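You operate a simulated robot arm through the tools that you are given. There is no shell and no other tool.

Carry out the task below with a simulated robot arm. There is one attempt and no reset: what you move stays moved.

## Task
Glue the block with the teal band on the corner ledge and clamp it till set.
Fine: cover over to the oil size; glue all over the ledge with the blue brush, brush back; leave the yellow brush; arm over, black knob down to the green band. Set down upright: squat brush with blue handle.

The check looks at the end state, three seconds after you hand in, the way a careful person would. Anything else that was tipped, shoved, dropped, spilled or broken makes it a failure. Lids that push on must go on centred and level and be pressed home; caps that screw on are set level and turned clockwise until they are tight.

## Robot
A 7-joint arm with a two-finger gripper, fixed in place. Base frame: the origin is at the foot of the arm, x ahead of it, y to its left, z up. Lengths are in m, angles in rad, forces in N, time in s.
With the tool pointing down near the work surface it reaches from about 0.34 to 0.72 m from the base axis. Its first joint turns from -1.152 to 1.152 rad. Payload 2.45 kg.
Tool frame: the origin (TCP) lies between the finger pads and is the grasp point; the fingertips stand 0.026 m ahead of it; z points along the fingers, y is the line along which they close. The gripper opens to 0.096 m. The gripper's body begins 0.069 m behind the TCP.
Orientation is told as [roll, pitch, yaw] about the base's x, y, z axes, in that order, counted from this pose: with the fingers straight down and closing along the base's y, the tool's x points along the base's -x, its y along +y and its z along -z.

## Interface
- The arm moves only by the tool step_arm. Its argument "moves" is one flat list of numbers, 7 for each row, row after row: the turn, a rotation vector about the base's x, y, z in units of 5 degrees (1.0 is 5 degrees), then the shift along the base's x, y, z in units of 20 mm (1.0 is 20 mm), then the opening, from 0 (shut) to 1 (fully open). In form: [wx, wy, wz, tx, ty, tz, claw, wx, wy, wz, tx, ty, tz, claw, ...]. A call has 1 to 20 rows; each row shifts and turns the commanded pose from where the row before left it. A call with a number of a shift or a turn outside -1 to 1 is refused whole. Each row takes 0.2 s and may step no farther than 0.05 m and 0.15 rad from the row before; otherwise, or with a gripper value out of range, the whole call is refused. A pose out of reach is approached as far as the arm can. The call stops where the force on the tool passes 50 N (or 10 N more than at its start, if that is more) or the arm is blocked; 0.2 s more then pass. The fingers move at their own pace and stop on an object; they squeeze with about 22 N. The grip force told is the motor's: it shows also when the fingers shut on nothing. Time passes only in rows, and 0.2 s behind the last, so rows that do not move let the fingers close. The reply holds the time, the measured pose of the TCP, the force on the tool along the base axes, the opening and the grip force, in the units named above and with some noise, with the torque about the TCP (base axes, N m) and any sound that the robot's microphone picked up, and new pictures: "pictures" is both (left out), scene, wrist or none.
- Cameras (640 x 400 px; columns grow to the right, rows downward): "scene" is fixed at [0.1837, -0.4086, 1.4358]; the picture's right is [0.57, -0.82, 0.00], its down [-0.38, -0.26, -0.89] and it looks along [0.73, 0.51, -0.46] (base axes); focal length 309 px, centre (320, 200). "wrist" rides on the gripper at [0.082, 0.003, -0.098] in the tool frame; the picture's right is [-0.04, 1.00, 0.00], its down [-0.73, -0.03, -0.68] and it looks along [-0.68, -0.03, 0.73] (tool axes); focal length 256 px, centre (320, 200). There is no depth. A picture from a camera that has moved, and an enlarged one, comes with that camera's place and axes in the base frame and with its lens.
- enlarge(camera, box): a new picture of the part [left, top, right, bottom] of that camera's present view, enlarged. It takes no simulated time.
- hand_in(): hands the job in; it is judged then, once.

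Places have to be worked out from the pictures, the camera data and where the tool is seen. Open the gripper and draw the arm clear of the work before you hand the job in, unless the task says otherwise.

The tools are called after "Emit:" as name(argument=value, ...) on one line, values as JSON. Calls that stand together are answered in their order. step_arm: Moves the arm, as the interface text tells. Its arguments: {"type":"object","properties":{"moves":{"type":"array","items":{"type":"number"}},"pictures":{"type":"string","enum":["both","scene","wrist","none"]}},"required":["moves"]} The other tools are called the same way: enlarge (camera, box) takes an enlarged picture of a part of a camera's view; hand_in () hands the job in.

At the start:

```text
time: 0.0
tcp_pos: [0.4427, 0.0056, 1.2821]
ee_rot: [0.002, 0.0, 0.0]
contact_force: [-1.2, -0.6, -0.8]
moment: [0.0, 0.0, 0.01]
gripper_width: 0.096
gripper_force: 0.0
```

scene: 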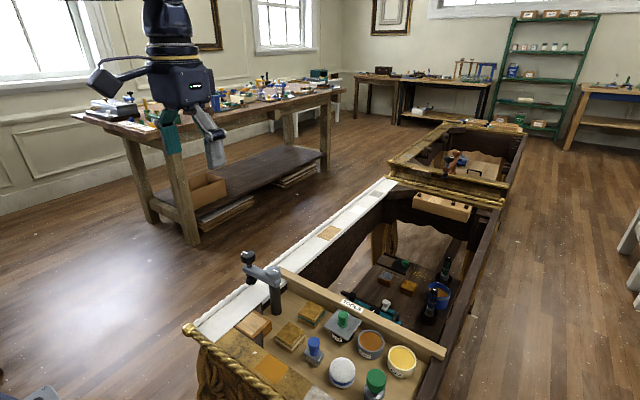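
wrist: 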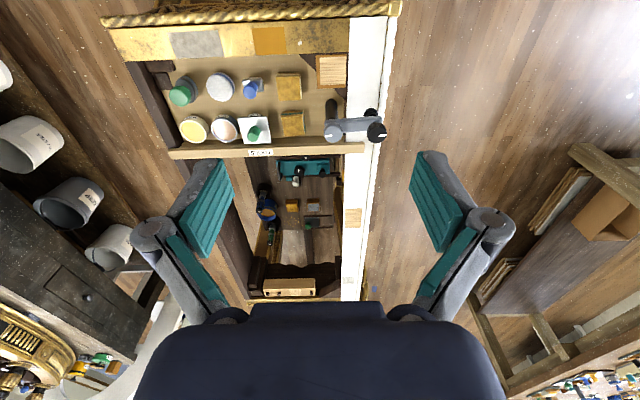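

I start by looking closely at the work area from both cameras before I move anything.

Emit:
enlarge(camera="scene", box=[180, 240, 460, 400])

Emit:
enlarge(camera="wrist", box=[100, 0, 420, 200])

Emit:
enlarge(camera="scene", box=[230, 240, 350, 320])

```text
2.29 times, centred on (320, 320) of scene
camera zoom: at [0.1837, -0.4086, 1.4358], right [0.57, -0.82, 0.0], down [-0.38, -0.26, -0.89], along [0.73, 0.51, -0.46], focal length 705 px, centre (320, -74)
```

zoom: 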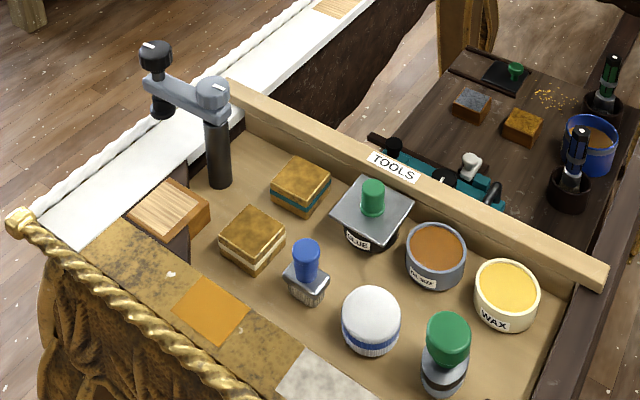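

```text
2.00 times, centred on (260, 100) of wrist
camera zoom: at [0.3609, 0.009, 1.3804], right [0.04, 1.0, 0.0], down [0.73, -0.03, 0.68], along [0.68, -0.03, -0.73], focal length 512 px, centre (440, 400)
```

zoom: 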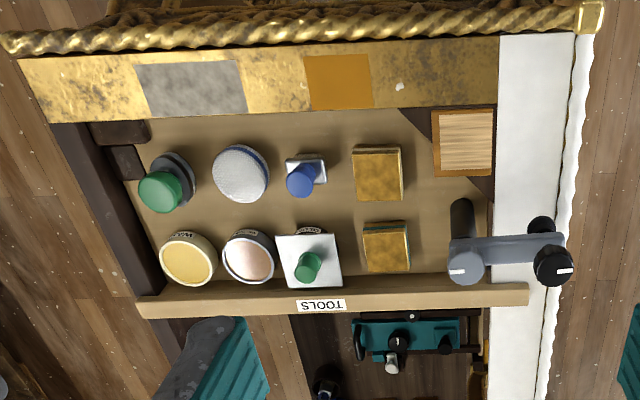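

```text
5.00 times, centred on (290, 280) of scene
camera zoom: at [0.1837, -0.4086, 1.4358], right [0.57, -0.82, 0.0], down [-0.38, -0.26, -0.89], along [0.73, 0.51, -0.46], focal length 1543 px, centre (470, -200)
```

zoom: 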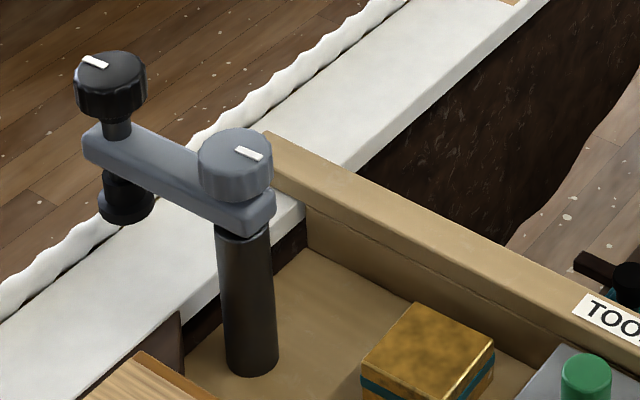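

The blue-handled brush top triangulates to about (0.54, -0.14, 0.86). I take closer views of each item to identify them before I choose a path.

Emit:
enlarge(camera="scene", box=[290, 310, 370, 400])

Emit:
enlarge(camera="scene", box=[340, 300, 440, 400])

Emit:
enlarge(camera="scene", box=[220, 290, 300, 350])

Emit:
enlarge(camera="wrist", box=[230, 40, 310, 150])

Emit:
enlarge(camera="wrist", box=[300, 40, 400, 150])

Emit:
enlarge(camera="wrist", box=[150, 50, 250, 150])

```text
4.44 times, centred on (330, 355) of scene
camera zoom: at [0.1837, -0.4086, 1.4358], right [0.57, -0.82, 0.0], down [-0.38, -0.26, -0.89], along [0.73, 0.51, -0.46], focal length 1372 px, centre (276, -489)
```

zoom: 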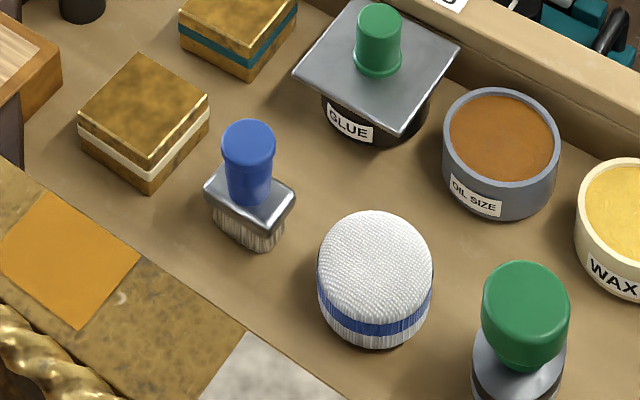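

```text
4.00 times, centred on (390, 350) of scene
camera zoom: at [0.1837, -0.4086, 1.4358], right [0.57, -0.82, 0.0], down [-0.38, -0.26, -0.89], along [0.73, 0.51, -0.46], focal length 1234 px, centre (40, -400)
```

zoom: 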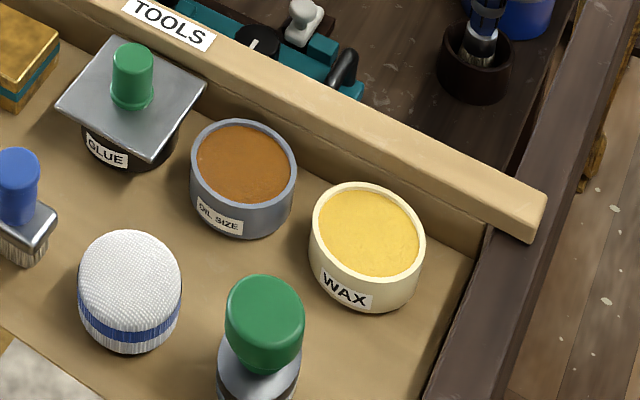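

```text
6.67 times, centred on (260, 320) of scene
camera zoom: at [0.1837, -0.4086, 1.4358], right [0.57, -0.82, 0.0], down [-0.38, -0.26, -0.89], along [0.73, 0.51, -0.46], focal length 2057 px, centre (720, -600)
```

zoom: 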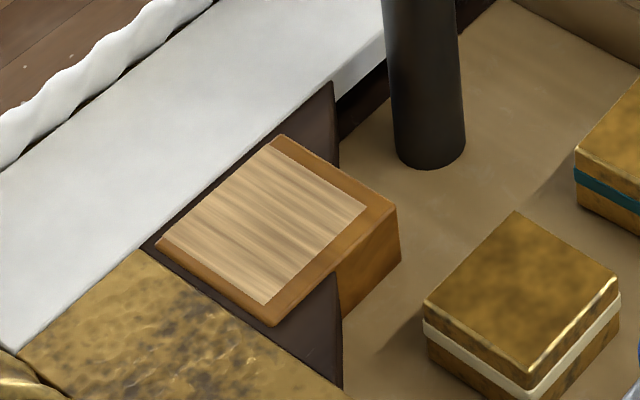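

```text
3.64 times, centred on (270, 95) of wrist
camera zoom: at [0.3609, 0.009, 1.3804], right [0.04, 1.0, 0.0], down [0.73, -0.03, 0.68], along [0.68, -0.03, -0.73], focal length 931 px, centre (502, 582)
```

zoom: 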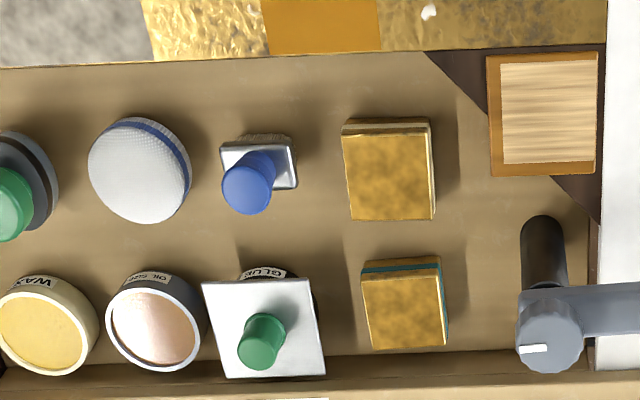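

```text
3.64 times, centred on (350, 95) of wrist
camera zoom: at [0.3609, 0.009, 1.3804], right [0.04, 1.0, 0.0], down [0.73, -0.03, 0.68], along [0.68, -0.03, -0.73], focal length 931 px, centre (211, 582)
```

zoom: 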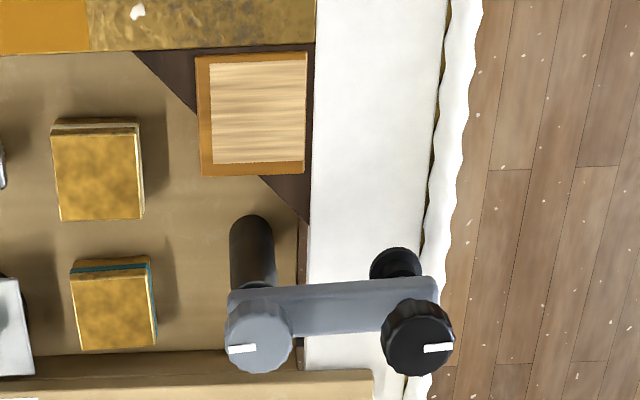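

```text
4.00 times, centred on (200, 100) of wrist
camera zoom: at [0.3609, 0.009, 1.3804], right [0.04, 1.0, 0.0], down [0.73, -0.03, 0.68], along [0.68, -0.03, -0.73], focal length 1024 px, centre (800, 600)
```

zoom: 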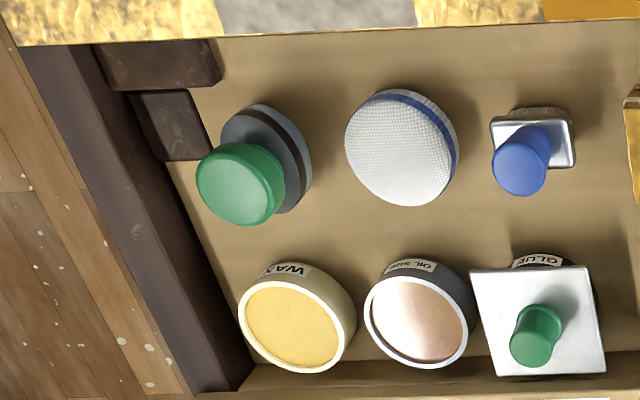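

Board surface works out at z≈0.80, ledge top ≈0.838 with its bare-wood centre near (0.521, 0.026), post at (0.60, 0.023), and black knob at (0.60, 0.106). I lower the open gripper to about z 1.06, well above everything, to see details.

Emit:
step_arm(moves=[0, 0, 0, 0, -0.3, -1, 1, 0, 0, 0, 0, -0.3, -1, 1, 0, 0, 0, 0, -0.3, -1, 1, 0, 0, 0, 0, -0.3, -1, 1, 0, 0, 0, 0, -0.3, -1, 1, 0, 0, 0, 0, -0.3, -1, 1, 0, 0, 0, 0, -0.3, -1, 1, 0, 0, 0, 0, -0.3, -1, 1, 0, 0, 0, 0, -0.3, -1, 1, 0, 0, 0, 0, -0.3, -1, 1, 0, 0, 0, 0, 0, -1, 1], pictures="both")

```text
time: 2.4
tcp_pos: [0.4411, -0.0538, 1.0612]
ee_rot: [0.0, 0.0, -0.003]
contact_force: [-0.8, 0.4, -0.8]
moment: [0.01, 0.02, 0.01]
gripper_width: 0.0962
gripper_force: 0.0
camera wrist: at [0.3598, -0.0522, 1.159], right [0.04, 1.0, 0.0], down [0.73, -0.03, 0.68], along [0.68, -0.03, -0.73], focal length 256 px, centre (320, 200)
```

scene: 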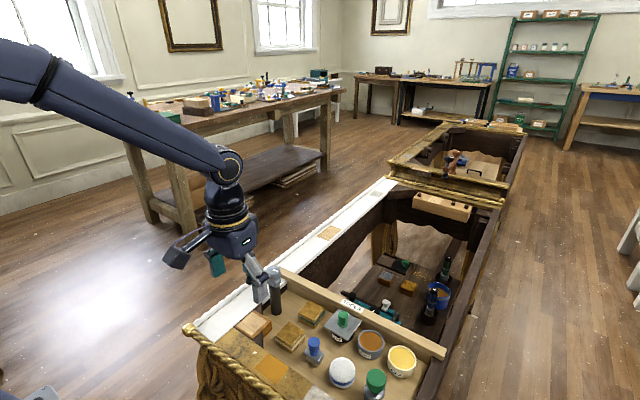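
wrist: 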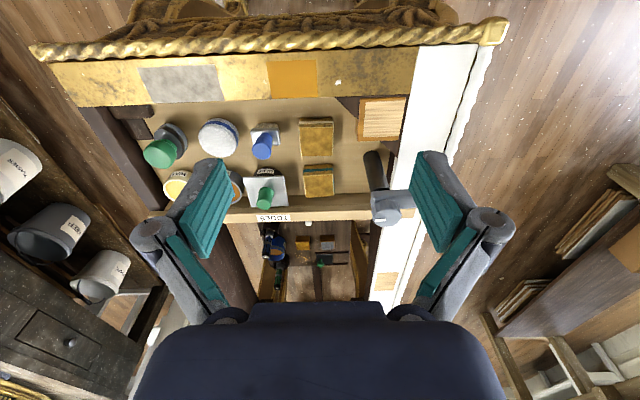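

I enlarge the wrist view to see the ledge, blocks and pots.

Emit:
enlarge(camera="wrist", box=[130, 80, 290, 220])

Emit:
enlarge(camera="wrist", box=[290, 80, 450, 240])

```text
2.86 times, centred on (210, 150) of wrist
camera zoom: at [0.3598, -0.0522, 1.159], right [0.04, 1.0, 0.0], down [0.73, -0.03, 0.68], along [0.68, -0.03, -0.73], focal length 731 px, centre (634, 343)
```

zoom: 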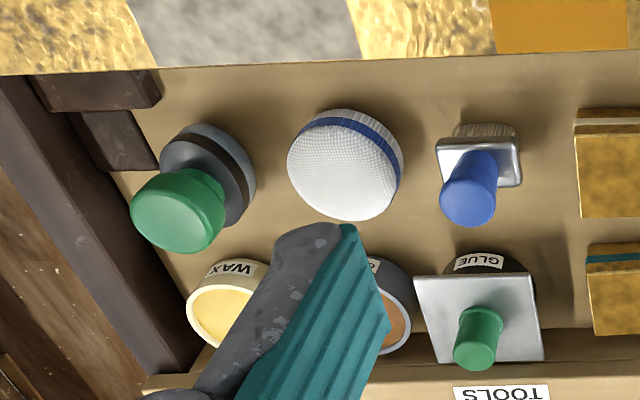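

```text
2.50 times, centred on (370, 160) of wrist
camera zoom: at [0.3598, -0.0522, 1.159], right [0.04, 1.0, 0.0], down [0.73, -0.03, 0.68], along [0.68, -0.03, -0.73], focal length 640 px, centre (195, 300)
```

zoom: 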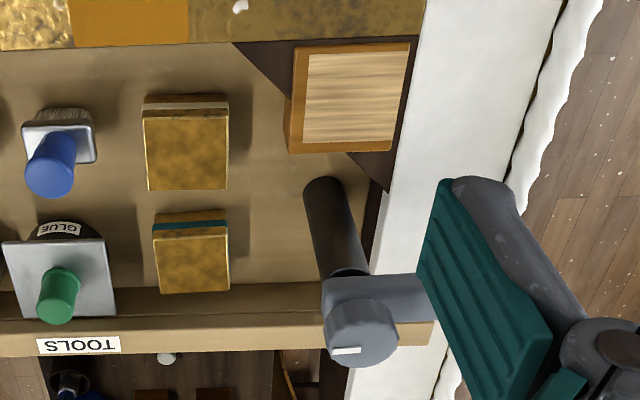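

The cover knob triangulates to about (0.640, -0.154, 0.864), the oil size rim centre to (0.638, -0.229, 0.829), and the brush top to (0.544, -0.139, 0.863). I move above the cover at about z 0.96 for a closer look.

Emit:
step_arm(moves=[0, 0, 0, 1, -0.5, -0.5, 0.6, 0, 0, 0, 1, -0.5, -0.5, 0.6, 0, 0, 0, 1, -0.5, -0.5, 0.6, 0, 0, 0, 1, -0.5, -0.5, 0.6, 0, 0, 0, 1, -0.5, -0.5, 0.6, 0, 0, 0, 1, -0.5, -0.5, 0.6, 0, 0, 0, 1, -0.5, -0.5, 0.6, 0, 0, 0, 1, -0.5, -0.5, 0.6, 0, 0, 0, 1, -0.5, -0.5, 0.6, 0, 0, 0, 0.9, -0.5, -0.5, 0.6], pictures="both")

```text
time: 4.6
tcp_pos: [0.6393, -0.1544, 0.9611]
ee_rot: [-0.001, 0.002, 0.0]
contact_force: [-0.9, 0.3, 0.7]
moment: [-0.03, 0.0, 0.03]
gripper_width: 0.0575
gripper_force: 0.0
camera wrist: at [0.5578, -0.1518, 1.0582], right [0.04, 1.0, 0.0], down [0.73, -0.03, 0.68], along [0.68, -0.03, -0.73], focal length 256 px, centre (320, 200)
```

scene: 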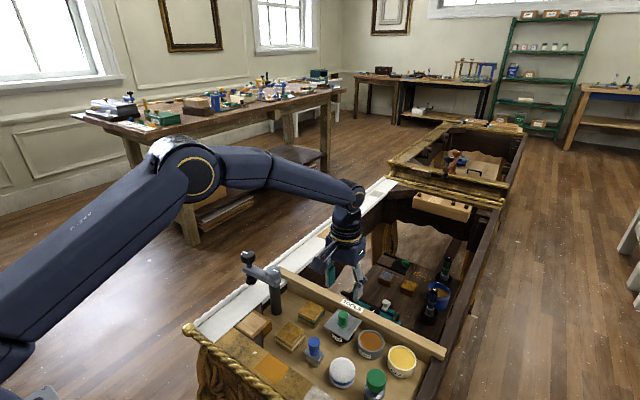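
wrist: 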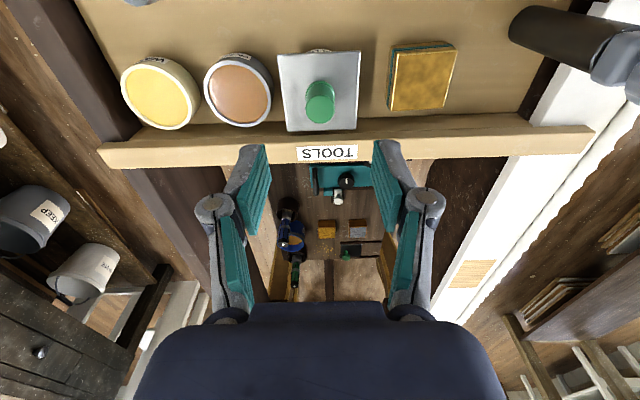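

I enlarge the cover and pots in this new view to fix their positions precisely.

Emit:
enlarge(camera="wrist", box=[190, 40, 470, 160])

Emit:
enlarge(camera="wrist", box=[270, 40, 370, 140])

Emit:
enlarge(camera="scene", box=[310, 290, 410, 370])

```text
2.29 times, centred on (330, 100) of wrist
camera zoom: at [0.5578, -0.1518, 1.0582], right [0.04, 1.0, 0.0], down [0.73, -0.03, 0.68], along [0.68, -0.03, -0.73], focal length 585 px, centre (297, 429)
```

zoom: 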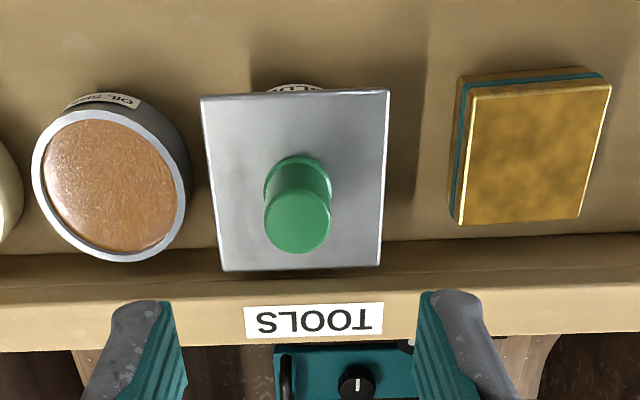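

```text
4.00 times, centred on (320, 90) of wrist
camera zoom: at [0.5578, -0.1518, 1.0582], right [0.04, 1.0, 0.0], down [0.73, -0.03, 0.68], along [0.68, -0.03, -0.73], focal length 1024 px, centre (320, 640)
```

zoom: 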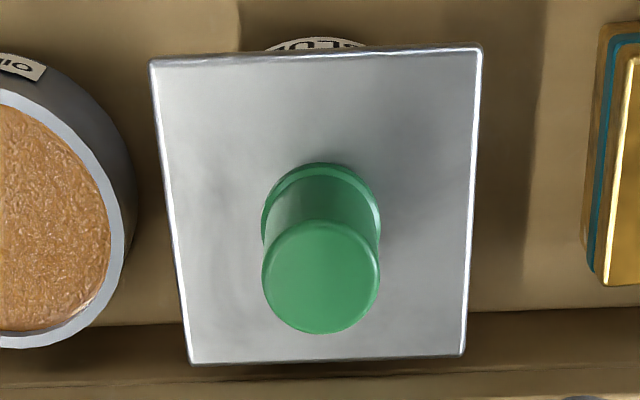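

```text
5.00 times, centred on (360, 330) of scene
camera zoom: at [0.1837, -0.4086, 1.4358], right [0.57, -0.82, 0.0], down [-0.38, -0.26, -0.89], along [0.73, 0.51, -0.46], focal length 1543 px, centre (120, -450)
```

zoom: 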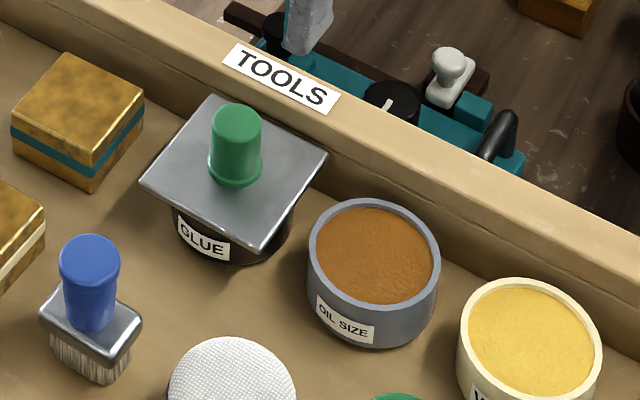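

The cover plate is about 64 mm square, centred near (0.641, -0.155) with top at z≈0.838, and the knob is 22 mm wide with top at ≈0.866. I descend to TCP z≈0.869 around the knob and close.

Emit:
step_arm(moves=[0, 0, 0, 0.085, -0.05, -1, 0.6, 0, 0, 0, 0, 0, -1, 0.6, 0, 0, 0, 0, 0, -1, 0.6, 0, 0, 0, 0, 0, -1, 0.6, 0, 0, 0, 0, 0, -0.55, 0.6, 0, 0, 0, 0, 0, 0, 0.6], pictures="both")

```text
time: 6.0
tcp_pos: [0.6412, -0.1543, 0.8714]
ee_rot: [-0.002, -0.001, 0.0]
contact_force: [0.5, -1.0, -1.2]
moment: [-0.01, 0.02, -0.01]
gripper_width: 0.0577
gripper_force: 0.1
camera wrist: at [0.5602, -0.1512, 0.9687], right [0.04, 1.0, 0.0], down [0.73, -0.03, 0.68], along [0.68, -0.03, -0.73], focal length 256 px, centre (320, 200)
```

scene: 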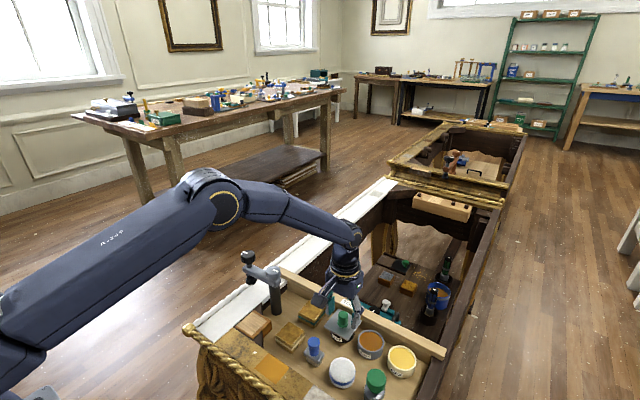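
wrist: 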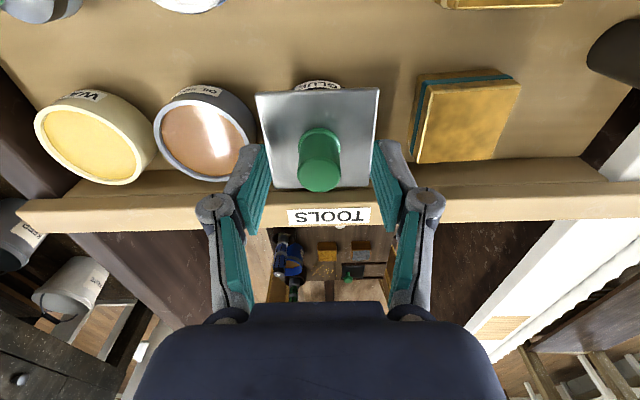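

The knob sits centred between the fingers with no contact force, so I close on it.

Emit:
step_arm(moves=[0, 0, 0, 0, -0.03, -0.05, 0.3, 0, 0, 0, 0, 0, 0, 0, 0, 0, 0, 0, 0, 0, 0, 0, 0, 0, 0, 0, 0, 0], pictures="wrist")

Emit:
enlarge(camera="wrist", box=[240, 60, 400, 220])

```text
time: 7.0
tcp_pos: [0.6419, -0.1562, 0.8695]
ee_rot: [0.0, 0.0, 0.0]
contact_force: [0.5, -0.3, 0.0]
moment: [-0.01, 0.0, 0.01]
gripper_width: 0.0231
gripper_force: 44.7
camera wrist: at [0.5604, -0.152, 0.9676], right [0.04, 1.0, 0.0], down [0.73, -0.03, 0.68], along [0.68, -0.03, -0.73], focal length 256 px, centre (320, 200)
```

wrist: 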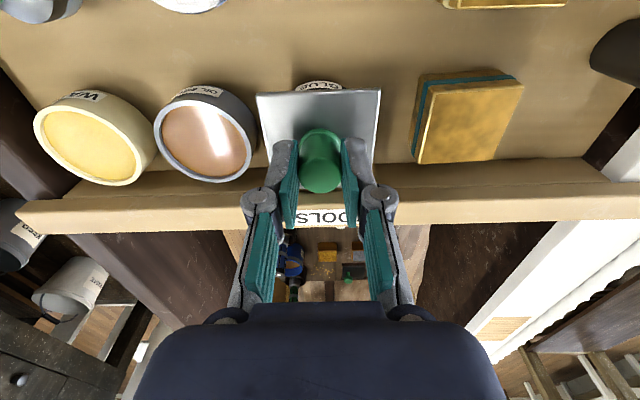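

```text
2.50 times, centred on (320, 140) of wrist
camera zoom: at [0.5604, -0.152, 0.9676], right [0.04, 1.0, 0.0], down [0.73, -0.03, 0.68], along [0.68, -0.03, -0.73], focal length 640 px, centre (320, 350)
```

zoom: 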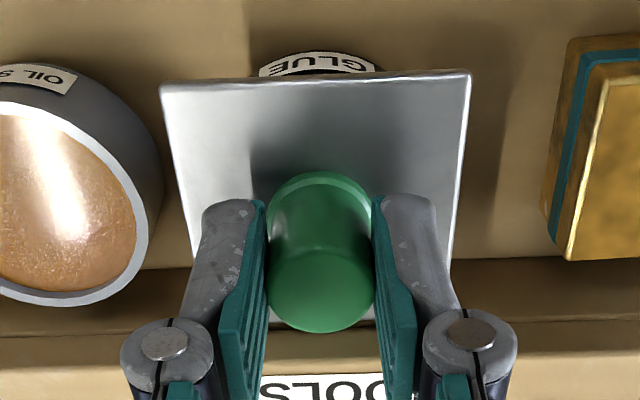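

The knob is gripped at 23 mm. I lift the cover straight up 50 mm, slowly at first.

Emit:
step_arm(moves=[0, 0, 0, 0, 0, 0.25, 0, 0, 0, 0, 0, 0, 0.5, 0, 0, 0, 0, 0, 0, 0.75, 0, 0, 0, 0, 0, 0, 1, 0], pictures="both")

Emit:
enlarge(camera="wrist", box=[140, 40, 400, 200])

Emit:
enlarge(camera="scene", box=[300, 270, 420, 370])

```text
time: 8.0
tcp_pos: [0.6411, -0.1543, 0.9226]
ee_rot: [-0.001, 0.0, 0.002]
contact_force: [-0.7, 0.6, -0.2]
moment: [0.02, 0.01, 0.02]
gripper_width: 0.0
gripper_force: 28.6
camera wrist: at [0.5596, -0.1513, 1.0197], right [0.04, 1.0, 0.0], down [0.73, -0.03, 0.68], along [0.68, -0.03, -0.73], focal length 256 px, centre (320, 200)
```

scene: 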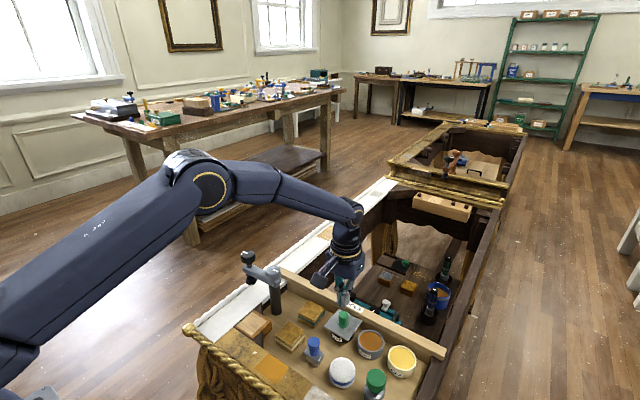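
wrist: 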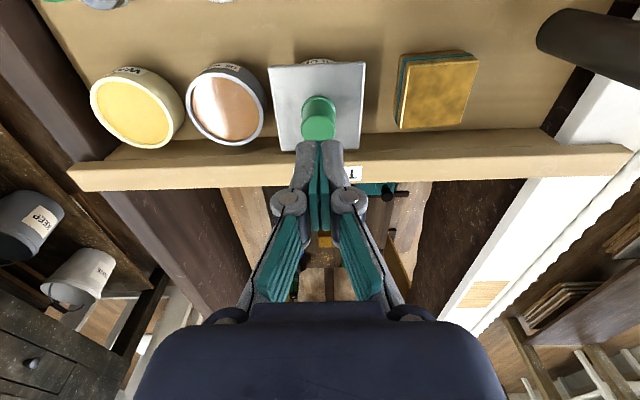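

```text
2.46 times, centred on (270, 120) of wrist
camera zoom: at [0.5596, -0.1513, 1.0197], right [0.04, 1.0, 0.0], down [0.73, -0.03, 0.68], along [0.68, -0.03, -0.73], focal length 630 px, centre (443, 397)
```

zoom: 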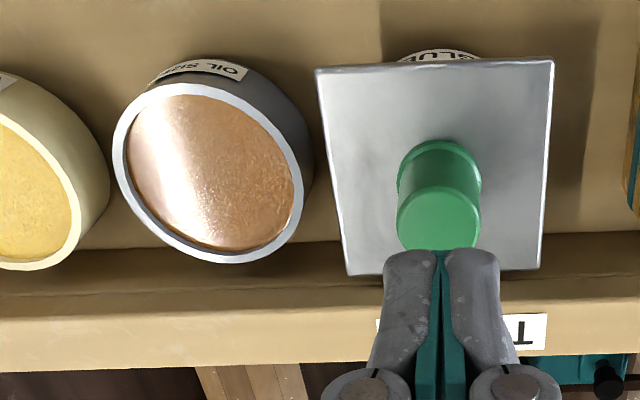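

```text
4.00 times, centred on (360, 320) of scene
camera zoom: at [0.1837, -0.4086, 1.4358], right [0.57, -0.82, 0.0], down [-0.38, -0.26, -0.89], along [0.73, 0.51, -0.46], focal length 1234 px, centre (160, -280)
```

zoom: 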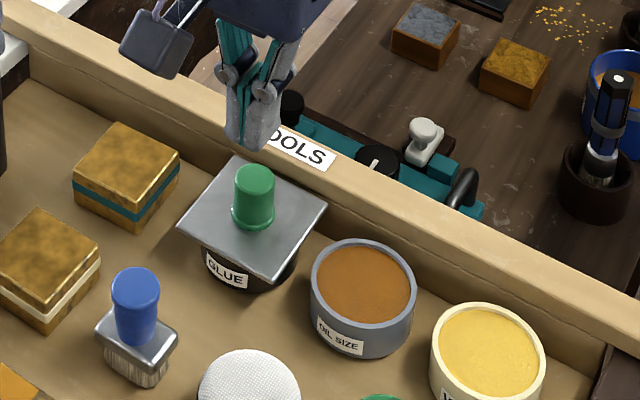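

The fingers slid off and the cover stayed on the pot, unmoved as far as I can see. I reopen and go back down slightly deeper, step by step, so the pads hold the whole knob.

Emit:
step_arm(moves=[0, 0, 0, 0, 0, 0, 0.6, 0, 0, 0, 0, 0, 0, 0.6, 0, 0, 0, 0, 0, 0, 0.6, 0, 0, 0, 0, 0, -1, 0.6, 0, 0, 0, 0, 0, -1, 0.6, 0, 0, 0, 0, 0, -0.7, 0.6, 0, 0, 0, 0, 0, -0.1, 0.6, 0, 0, 0, 0, 0, 0, 0.6], pictures="wrist")

Emit:
enlarge(camera="wrist", box=[240, 60, 400, 220])

```text
time: 9.8
tcp_pos: [0.6414, -0.1545, 0.8653]
ee_rot: [-0.001, 0.0, 0.001]
contact_force: [-0.3, -0.7, -0.6]
moment: [0.0, -0.01, -0.02]
gripper_width: 0.0575
gripper_force: 0.1
camera wrist: at [0.5595, -0.1518, 0.9625], right [0.04, 1.0, 0.0], down [0.73, -0.03, 0.68], along [0.68, -0.03, -0.73], focal length 256 px, centre (320, 200)
```

wrist: 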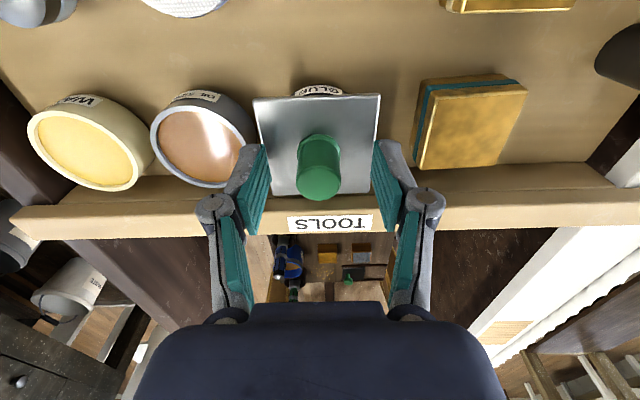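

```text
2.50 times, centred on (320, 140) of wrist
camera zoom: at [0.5595, -0.1518, 0.9625], right [0.04, 1.0, 0.0], down [0.73, -0.03, 0.68], along [0.68, -0.03, -0.73], focal length 640 px, centre (320, 350)
```

zoom: 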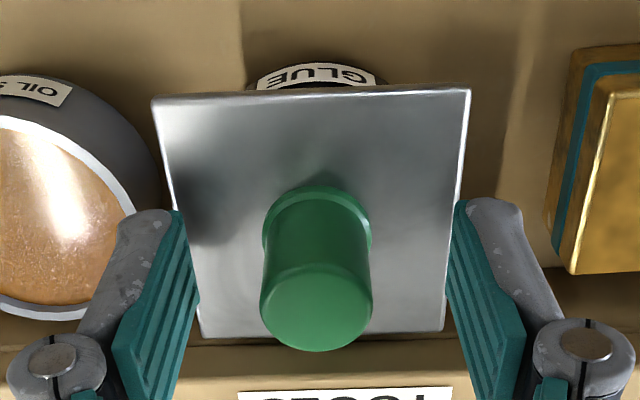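

No contact yet at TCP z 0.865. I lower 2 mm more, close, and then lift only 2 mm in small steps to read the pulling force.

Emit:
step_arm(moves=[0, 0, 0, 0, 0, -0.1, 0.6, 0, 0, 0, 0, 0, 0, 0.2, 0, 0, 0, 0, 0, 0, 0, 0, 0, 0, 0, 0, 0, 0, 0, 0, 0, 0, 0, 0, 0, 0, 0, 0, 0, 0, 0, 0], pictures="wrist")

Emit:
step_arm(moves=[0, 0, 0, 0, 0, 0.05, 0, 0, 0, 0, 0, 0, 0.05, 0], pictures="wrist")

Emit:
enlarge(camera="wrist", box=[240, 60, 400, 220])

```text
time: 11.2
tcp_pos: [0.6413, -0.155, 0.8634]
ee_rot: [-0.001, -0.001, -0.001]
contact_force: [0.9, -0.8, -1.2]
moment: [0.02, -0.04, 0.01]
gripper_width: 0.0229
gripper_force: 44.6
camera wrist: at [0.5597, -0.1522, 0.9607], right [0.04, 1.0, 0.0], down [0.73, -0.03, 0.68], along [0.68, -0.03, -0.73], focal length 256 px, centre (320, 200)
```

wrist: 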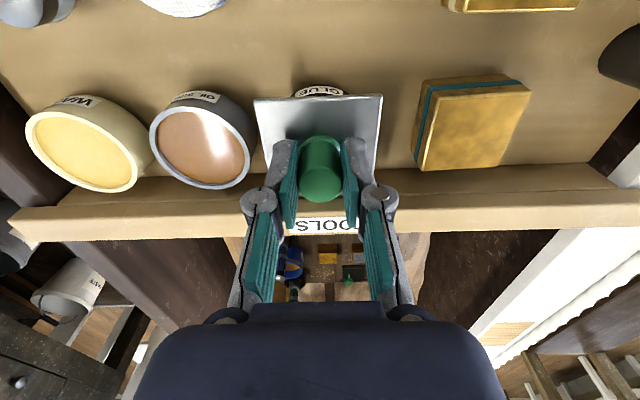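

```text
time: 11.8
tcp_pos: [0.6404, -0.1546, 0.8626]
ee_rot: [0.001, 0.002, 0.003]
contact_force: [6.5, 0.1, -23.3]
moment: [-0.08, -0.75, -0.03]
gripper_width: 0.0229
gripper_force: 45.4
camera wrist: at [0.5599, -0.1522, 0.9609], right [0.04, 1.0, 0.0], down [0.73, -0.03, 0.68], along [0.68, -0.03, -0.74], focal length 256 px, centre (320, 200)
```

wrist: 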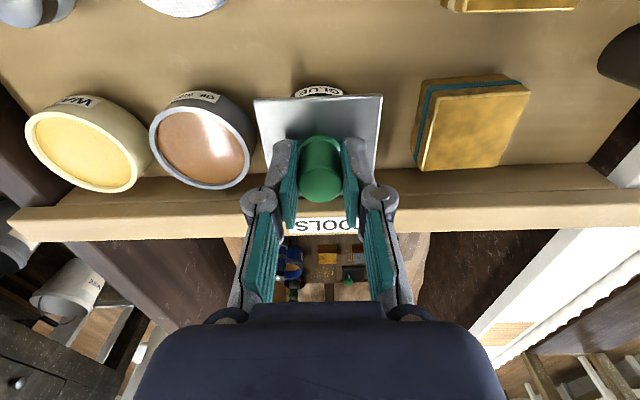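

```text
2.50 times, centred on (320, 140) of wrist
camera zoom: at [0.5599, -0.1522, 0.9609], right [0.04, 1.0, 0.0], down [0.73, -0.03, 0.68], along [0.68, -0.03, -0.74], focal length 640 px, centre (320, 350)
```

zoom: 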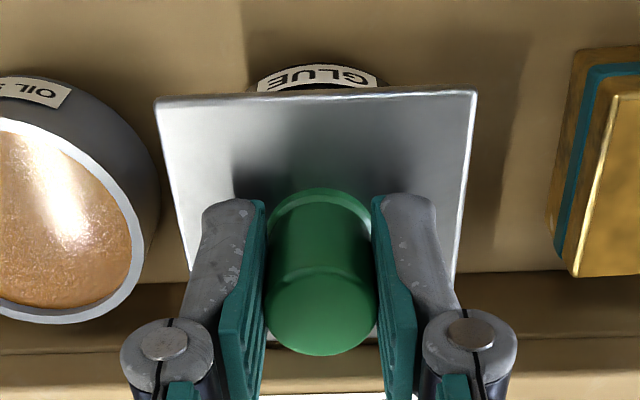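

The cover resists: about 23 N of pull at 2 mm of command and no motion, so it is stuck on the pot. I increase the pull in half-millimetre steps and watch the force.

Emit:
step_arm(moves=[0, 0, 0, 0, 0, 0.025, 0], pictures="none")

Emit:
step_arm(moves=[0, 0, 0, 0, 0, 0.025, 0], pictures="wrist")

```text
time: 12.2
tcp_pos: [0.6404, -0.1546, 0.8632]
ee_rot: [0.002, 0.004, 0.002]
contact_force: [9.2, -0.6, -34.3]
moment: [-0.02, -0.84, 0.01]
gripper_width: 0.023
gripper_force: 45.2
```

```text
time: 12.6
tcp_pos: [0.6415, -0.1545, 0.8633]
ee_rot: [0.001, 0.005, 0.001]
contact_force: [9.8, -1.4, -38.0]
moment: [-0.01, -0.51, 0.02]
gripper_width: 0.0232
gripper_force: 45.3
camera wrist: at [0.5603, -0.1521, 0.9614], right [0.04, 1.0, 0.0], down [0.74, -0.03, 0.68], along [0.67, -0.03, -0.74], focal length 256 px, centre (320, 200)
```

wrist: 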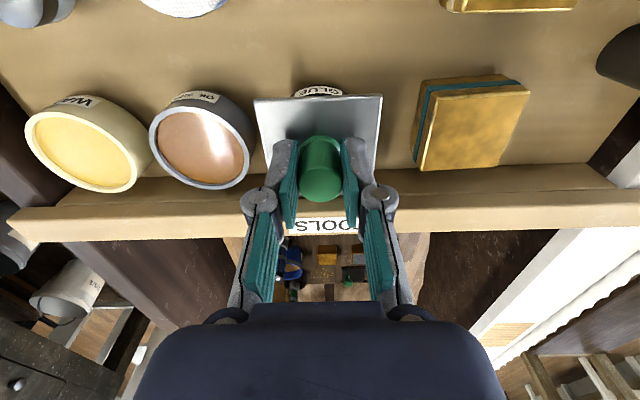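

At 38 N the cover still holds and the grip is near slipping, so a straight pull is wrong. I ease the pull off and try a gentle twist to break the seal.

Emit:
step_arm(moves=[0, 0, 0, 0, 0, -0.13, 0, 0, 0, 0, 0, 0, 0, 0, 0, 0, 0.5, 0, 0, 0, 0, 0, 0, 0.5, 0, 0, 0, 0], pictures="wrist")

Emit:
enlarge(camera="wrist", box=[240, 60, 400, 220])

```text
time: 13.6
tcp_pos: [0.6417, -0.158, 0.8628]
ee_rot: [-0.001, 0.002, 0.087]
contact_force: [-10.4, -1.8, -7.1]
moment: [-0.04, 0.38, -0.23]
gripper_width: 0.0231
gripper_force: 44.9
camera wrist: at [0.5608, -0.1607, 0.9612], right [-0.05, 1.0, 0.0], down [0.73, 0.04, 0.68], along [0.68, 0.03, -0.74], focal length 256 px, centre (320, 200)
```

wrist: 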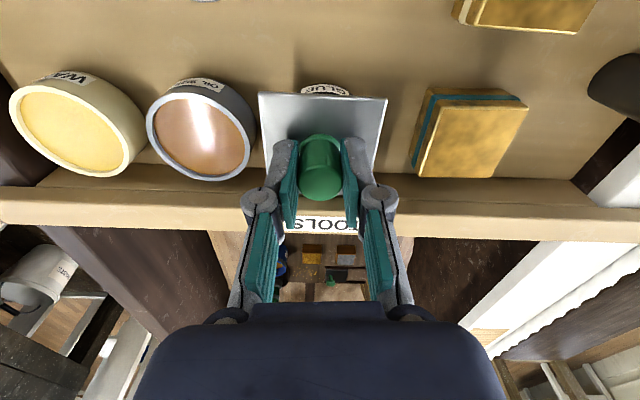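

```text
2.50 times, centred on (320, 140) of wrist
camera zoom: at [0.5608, -0.1607, 0.9612], right [-0.05, 1.0, 0.0], down [0.73, 0.04, 0.68], along [0.68, 0.03, -0.74], focal length 640 px, centre (320, 350)
```

zoom: 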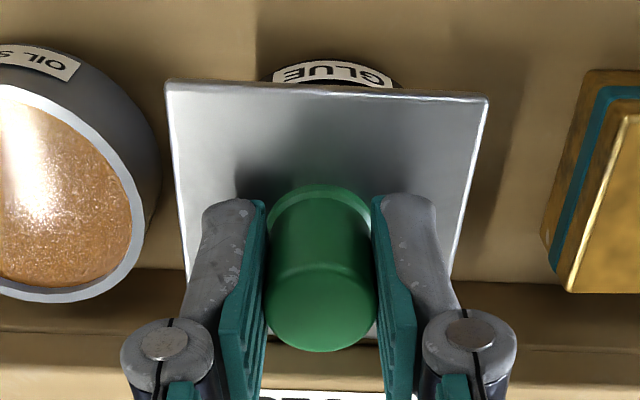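

Torque reads -0.23 N·m with the plate apparently unmoved. I twist a little further with a light pull to see whether the plate turns or the knob slips in the pads.

Emit:
step_arm(moves=[0, 0, 0.5, 0, 0.1, 0.03, 0, 0, 0, 0.5, 0, 0, 0.02, 0], pictures="wrist")

Emit:
enlarge(camera="wrist", box=[240, 60, 400, 220])

Emit:
enlarge(camera="scene", box=[310, 290, 410, 370])

```text
time: 14.2
tcp_pos: [0.6428, -0.1543, 0.8636]
ee_rot: [-0.001, -0.001, 0.176]
contact_force: [-2.0, -5.9, -20.5]
moment: [-0.15, -0.1, -0.06]
gripper_width: 0.0225
gripper_force: 44.8
camera wrist: at [0.5621, -0.1659, 0.9612], right [-0.14, 0.99, 0.0], down [0.73, 0.1, 0.68], along [0.67, 0.09, -0.73], focal length 256 px, centre (320, 200)
```

wrist: 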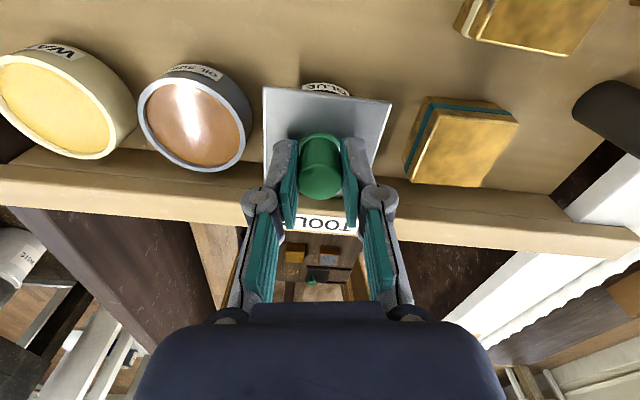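

```text
2.50 times, centred on (320, 140) of wrist
camera zoom: at [0.5621, -0.1659, 0.9612], right [-0.14, 0.99, 0.0], down [0.73, 0.1, 0.68], along [0.67, 0.09, -0.73], focal length 640 px, centre (320, 350)
```

zoom: 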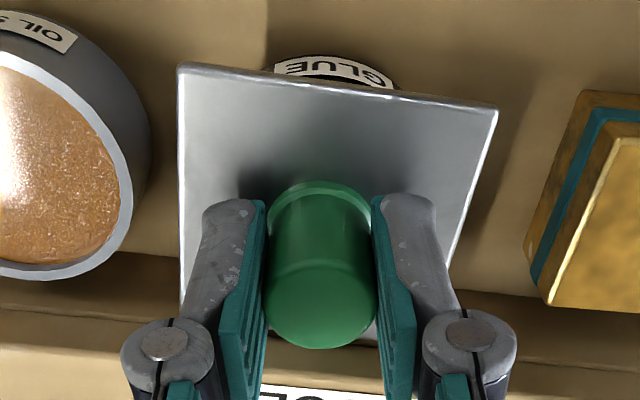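

```text
5.00 times, centred on (360, 330) of scene
camera zoom: at [0.1841, -0.4088, 1.4356], right [0.57, -0.82, 0.0], down [-0.38, -0.26, -0.89], along [0.73, 0.51, -0.46], focal length 1543 px, centre (120, -450)
```

zoom: 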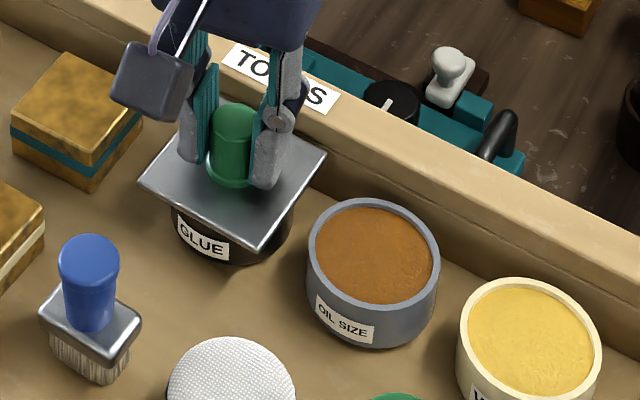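

The knob slips in the pads while the plate stays put. I open, turn back to square, and touch the plate lightly with the fingertips beside the knob to learn its exact height.

Emit:
step_arm(moves=[0, 0, 0, 0, 0, 0, 0.5, 0, 0, 0, 0, 0, 0, 0.5, 0, 0, -1, 0, 0, 0, 0.45, 0, 0, -1, 0, 0, 0, 0.45, 0, 0, 0, 0, 0, -0.1, 0.45], pictures="none")

Emit:
step_arm(moves=[0, 0, 0, 0, 0, -0.05, 0.45], pictures="none")

Emit:
step_arm(moves=[0, 0, 0, 0, 0, -0.05, 0.45], pictures="none")

Emit:
step_arm(moves=[0, 0, 0, 0, 0, -0.05, 0.45], pictures="wrist")

```text
time: 15.4
tcp_pos: [0.643, -0.154, 0.8625]
ee_rot: [0.001, 0.0, -0.001]
contact_force: [-0.4, -0.1, -0.3]
moment: [0.01, 0.04, 0.02]
gripper_width: 0.0433
gripper_force: 0.2
```

```text
time: 15.8
tcp_pos: [0.6417, -0.1537, 0.8619]
ee_rot: [-0.001, 0.001, -0.001]
contact_force: [0.3, 0.3, 0.3]
moment: [0.02, -0.03, 0.03]
gripper_width: 0.0431
gripper_force: 0.0
```

```text
time: 16.2
tcp_pos: [0.6417, -0.1538, 0.861]
ee_rot: [0.0, 0.001, -0.002]
contact_force: [0.3, -0.5, 0.5]
moment: [-0.01, 0.02, 0.03]
gripper_width: 0.0432
gripper_force: 0.0
```

```text
time: 16.6
tcp_pos: [0.6418, -0.1538, 0.8587]
ee_rot: [0.001, 0.0, -0.001]
contact_force: [-0.3, -0.9, 0.5]
moment: [-0.01, 0.0, 0.02]
gripper_width: 0.043
gripper_force: 0.1
camera wrist: at [0.5606, -0.1507, 0.957], right [0.04, 1.0, 0.0], down [0.73, -0.03, 0.68], along [0.68, -0.03, -0.73], focal length 256 px, centre (320, 200)
```

wrist: 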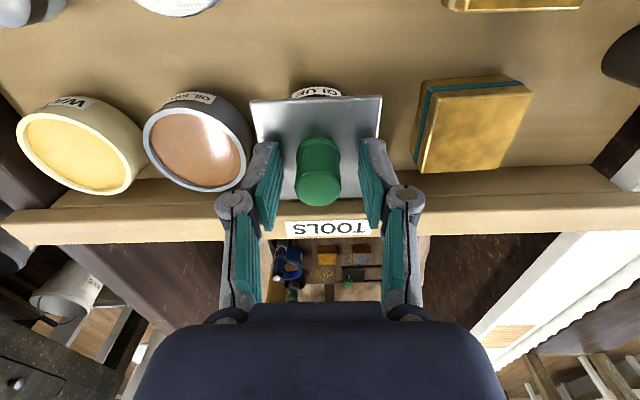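

Still no contact at TCP z 0.859 (tips at 0.833). I continue down in 1 mm steps.

Emit:
step_arm(moves=[0, 0, 0, 0, 0, -0.05, 0.45], pictures="none")

Emit:
step_arm(moves=[0, 0, 0, 0, 0, -0.05, 0.45], pictures="none")

Emit:
step_arm(moves=[0, 0, 0, 0, 0, -0.05, 0.45], pictures="wrist")

Emit:
enlarge(camera="wrist", box=[240, 60, 400, 220])

Emit:
enlarge(camera="scene", box=[310, 290, 390, 350])

```text
time: 17.0
tcp_pos: [0.641, -0.1537, 0.8581]
ee_rot: [-0.001, 0.001, 0.001]
contact_force: [-0.8, 0.7, 0.0]
moment: [0.01, 0.0, -0.02]
gripper_width: 0.0432
gripper_force: 0.0
```

```text
time: 17.4
tcp_pos: [0.6439, -0.1542, 0.8555]
ee_rot: [0.001, -0.001, 0.0]
contact_force: [0.0, -0.5, -0.3]
moment: [-0.01, -0.02, 0.01]
gripper_width: 0.043
gripper_force: 0.1
```

```text
time: 17.8
tcp_pos: [0.6423, -0.1526, 0.8563]
ee_rot: [0.0, -0.001, 0.0]
contact_force: [-1.2, -0.9, -0.1]
moment: [0.03, -0.01, 0.0]
gripper_width: 0.043
gripper_force: 0.0
camera wrist: at [0.5609, -0.1505, 0.9543], right [0.04, 1.0, 0.0], down [0.73, -0.03, 0.68], along [0.68, -0.03, -0.73], focal length 256 px, centre (320, 200)
```

wrist: 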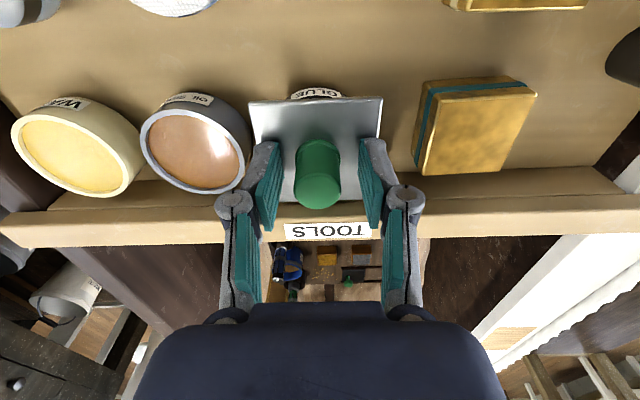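

```text
2.50 times, centred on (320, 140) of wrist
camera zoom: at [0.5609, -0.1505, 0.9543], right [0.04, 1.0, 0.0], down [0.73, -0.03, 0.68], along [0.68, -0.03, -0.73], focal length 640 px, centre (320, 350)
```

zoom: 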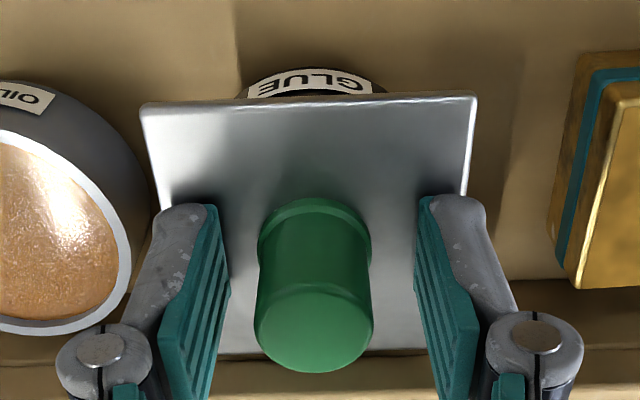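

```text
6.67 times, centred on (350, 320) of scene
camera zoom: at [0.1837, -0.4086, 1.4358], right [0.57, -0.82, 0.0], down [-0.38, -0.26, -0.89], along [0.73, 0.51, -0.46], focal length 2057 px, centre (120, -600)
```

zoom: 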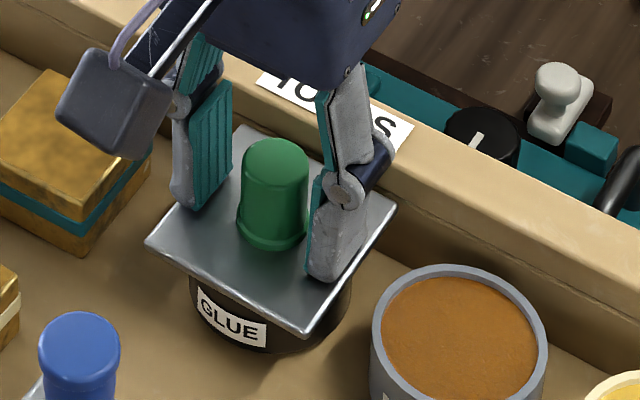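

No contact yet with tips nominally at 0.830. I keep stepping down until the plate is felt.

Emit:
step_arm(moves=[0, 0, 0, 0, 0, -0.05, 0.45], pictures="none")

Emit:
step_arm(moves=[0, 0, 0, 0, 0, -0.05, 0.45], pictures="none")

Emit:
step_arm(moves=[0, 0, 0, 0, 0, -0.05, 0.45], pictures="none")

Emit:
step_arm(moves=[0, 0, 0, 0, 0, -0.05, 0.45], pictures="wrist")

Emit:
enlarge(camera="scene", box=[310, 290, 390, 350])

```text
time: 18.2
tcp_pos: [0.6418, -0.1535, 0.8566]
ee_rot: [-0.001, 0.0, 0.0]
contact_force: [0.4, 0.2, -0.6]
moment: [0.0, 0.0, 0.0]
gripper_width: 0.0429
gripper_force: 0.1
```

```text
time: 18.6
tcp_pos: [0.6422, -0.1536, 0.8541]
ee_rot: [0.001, 0.001, 0.0]
contact_force: [-2.5, 0.3, 3.9]
moment: [0.0, 0.04, 0.04]
gripper_width: 0.0431
gripper_force: 0.0
```

```text
time: 19.0
tcp_pos: [0.6415, -0.1527, 0.8542]
ee_rot: [-0.001, -0.003, 0.0]
contact_force: [-6.9, 0.0, 15.7]
moment: [0.03, 0.22, 0.0]
gripper_width: 0.0454
gripper_force: 1.1
```

```text
time: 19.4
tcp_pos: [0.6429, -0.1545, 0.8531]
ee_rot: [-0.002, -0.004, 0.0]
contact_force: [-8.4, -1.1, 27.2]
moment: [0.0, 0.26, 0.03]
gripper_width: 0.0482
gripper_force: 6.1
camera wrist: at [0.5607, -0.1505, 0.9513], right [0.04, 1.0, 0.0], down [0.73, -0.03, 0.68], along [0.68, -0.03, -0.73], focal length 256 px, centre (320, 200)
```

wrist: 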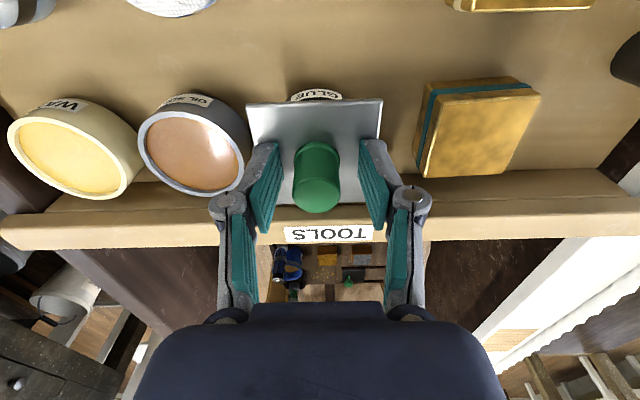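

```text
6.67 times, centred on (350, 320) of scene
camera zoom: at [0.183, -0.4085, 1.4359], right [0.57, -0.82, 0.0], down [-0.38, -0.26, -0.89], along [0.73, 0.51, -0.46], focal length 2057 px, centre (120, -600)
```

zoom: 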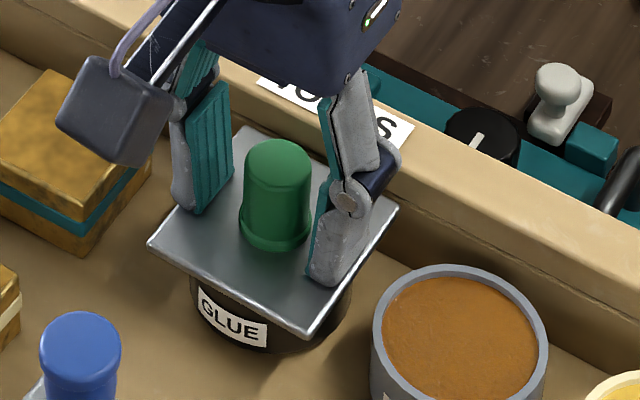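

Contact began at TCP z≈0.8545, so the plate top is at about 0.8285, which is 7-8 mm lower than my camera estimate. My earlier grips only held the upper part of the knob. I rise 3 mm, close at the knob's base, and pull gently.

Emit:
step_arm(moves=[0, 0, 0, 0, 0, 0.17, 0.45, 0, 0, 0, 0, 0, 0, 0.2, 0, 0, 0, 0, 0, 0, 0, 0, 0, 0, 0, 0, 0, 0, 0, 0, 0, 0, 0, 0, 0], pictures="wrist")

Emit:
step_arm(moves=[0, 0, 0, 0, 0, 0.05, 0], pictures="none")

Emit:
step_arm(moves=[0, 0, 0, 0, 0, 0.05, 0], pictures="none")

```text
time: 20.6
tcp_pos: [0.6421, -0.1546, 0.8557]
ee_rot: [-0.002, -0.002, 0.0]
contact_force: [7.1, -10.5, 14.0]
moment: [-0.19, -0.32, -0.02]
gripper_width: 0.0226
gripper_force: 44.8
camera wrist: at [0.5614, -0.151, 0.9537], right [0.04, 1.0, 0.0], down [0.73, -0.03, 0.68], along [0.68, -0.03, -0.73], focal length 256 px, centre (320, 200)
```

wrist: 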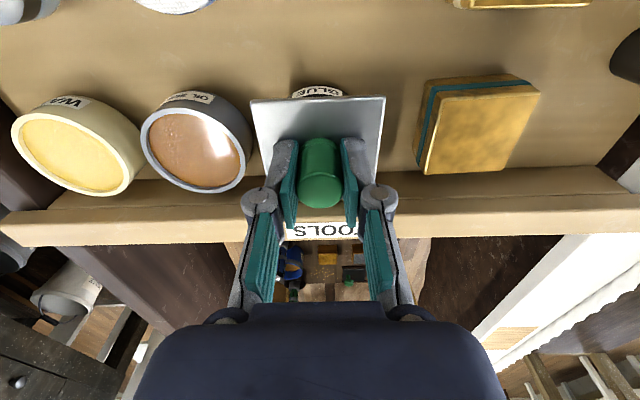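

```text
time: 21.0
tcp_pos: [0.6433, -0.1544, 0.8552]
ee_rot: [0.0, -0.003, 0.0]
contact_force: [15.7, -14.4, 4.2]
moment: [-0.22, -0.28, 0.01]
gripper_width: 0.0227
gripper_force: 44.8
```

```text
time: 21.4
tcp_pos: [0.6421, -0.1536, 0.8568]
ee_rot: [-0.001, -0.002, 0.001]
contact_force: [17.4, -15.8, -6.1]
moment: [-0.23, -0.66, 0.02]
gripper_width: 0.0227
gripper_force: 44.8
```

The deep grip shows side loads (+17 N in x, -16 N in y), so my command is off the knob's axis. I shift to null these before I pull more.

Emit:
step_arm(moves=[0, 0, 0, 0.06, -0.06, 0, 0], pictures="none")

Emit:
step_arm(moves=[0, 0, 0, 0, 0, 0.05, 0], pictures="none")

```text
time: 21.8
tcp_pos: [0.643, -0.1551, 0.8569]
ee_rot: [0.001, -0.001, 0.001]
contact_force: [11.6, -12.2, -9.9]
moment: [-0.26, -0.84, -0.04]
gripper_width: 0.0228
gripper_force: 45.2
```

```text
time: 22.2
tcp_pos: [0.6431, -0.1546, 0.855]
ee_rot: [-0.001, 0.0, 0.0]
contact_force: [12.5, -12.5, -18.9]
moment: [-0.23, -0.63, 0.03]
gripper_width: 0.0227
gripper_force: 45.3
```

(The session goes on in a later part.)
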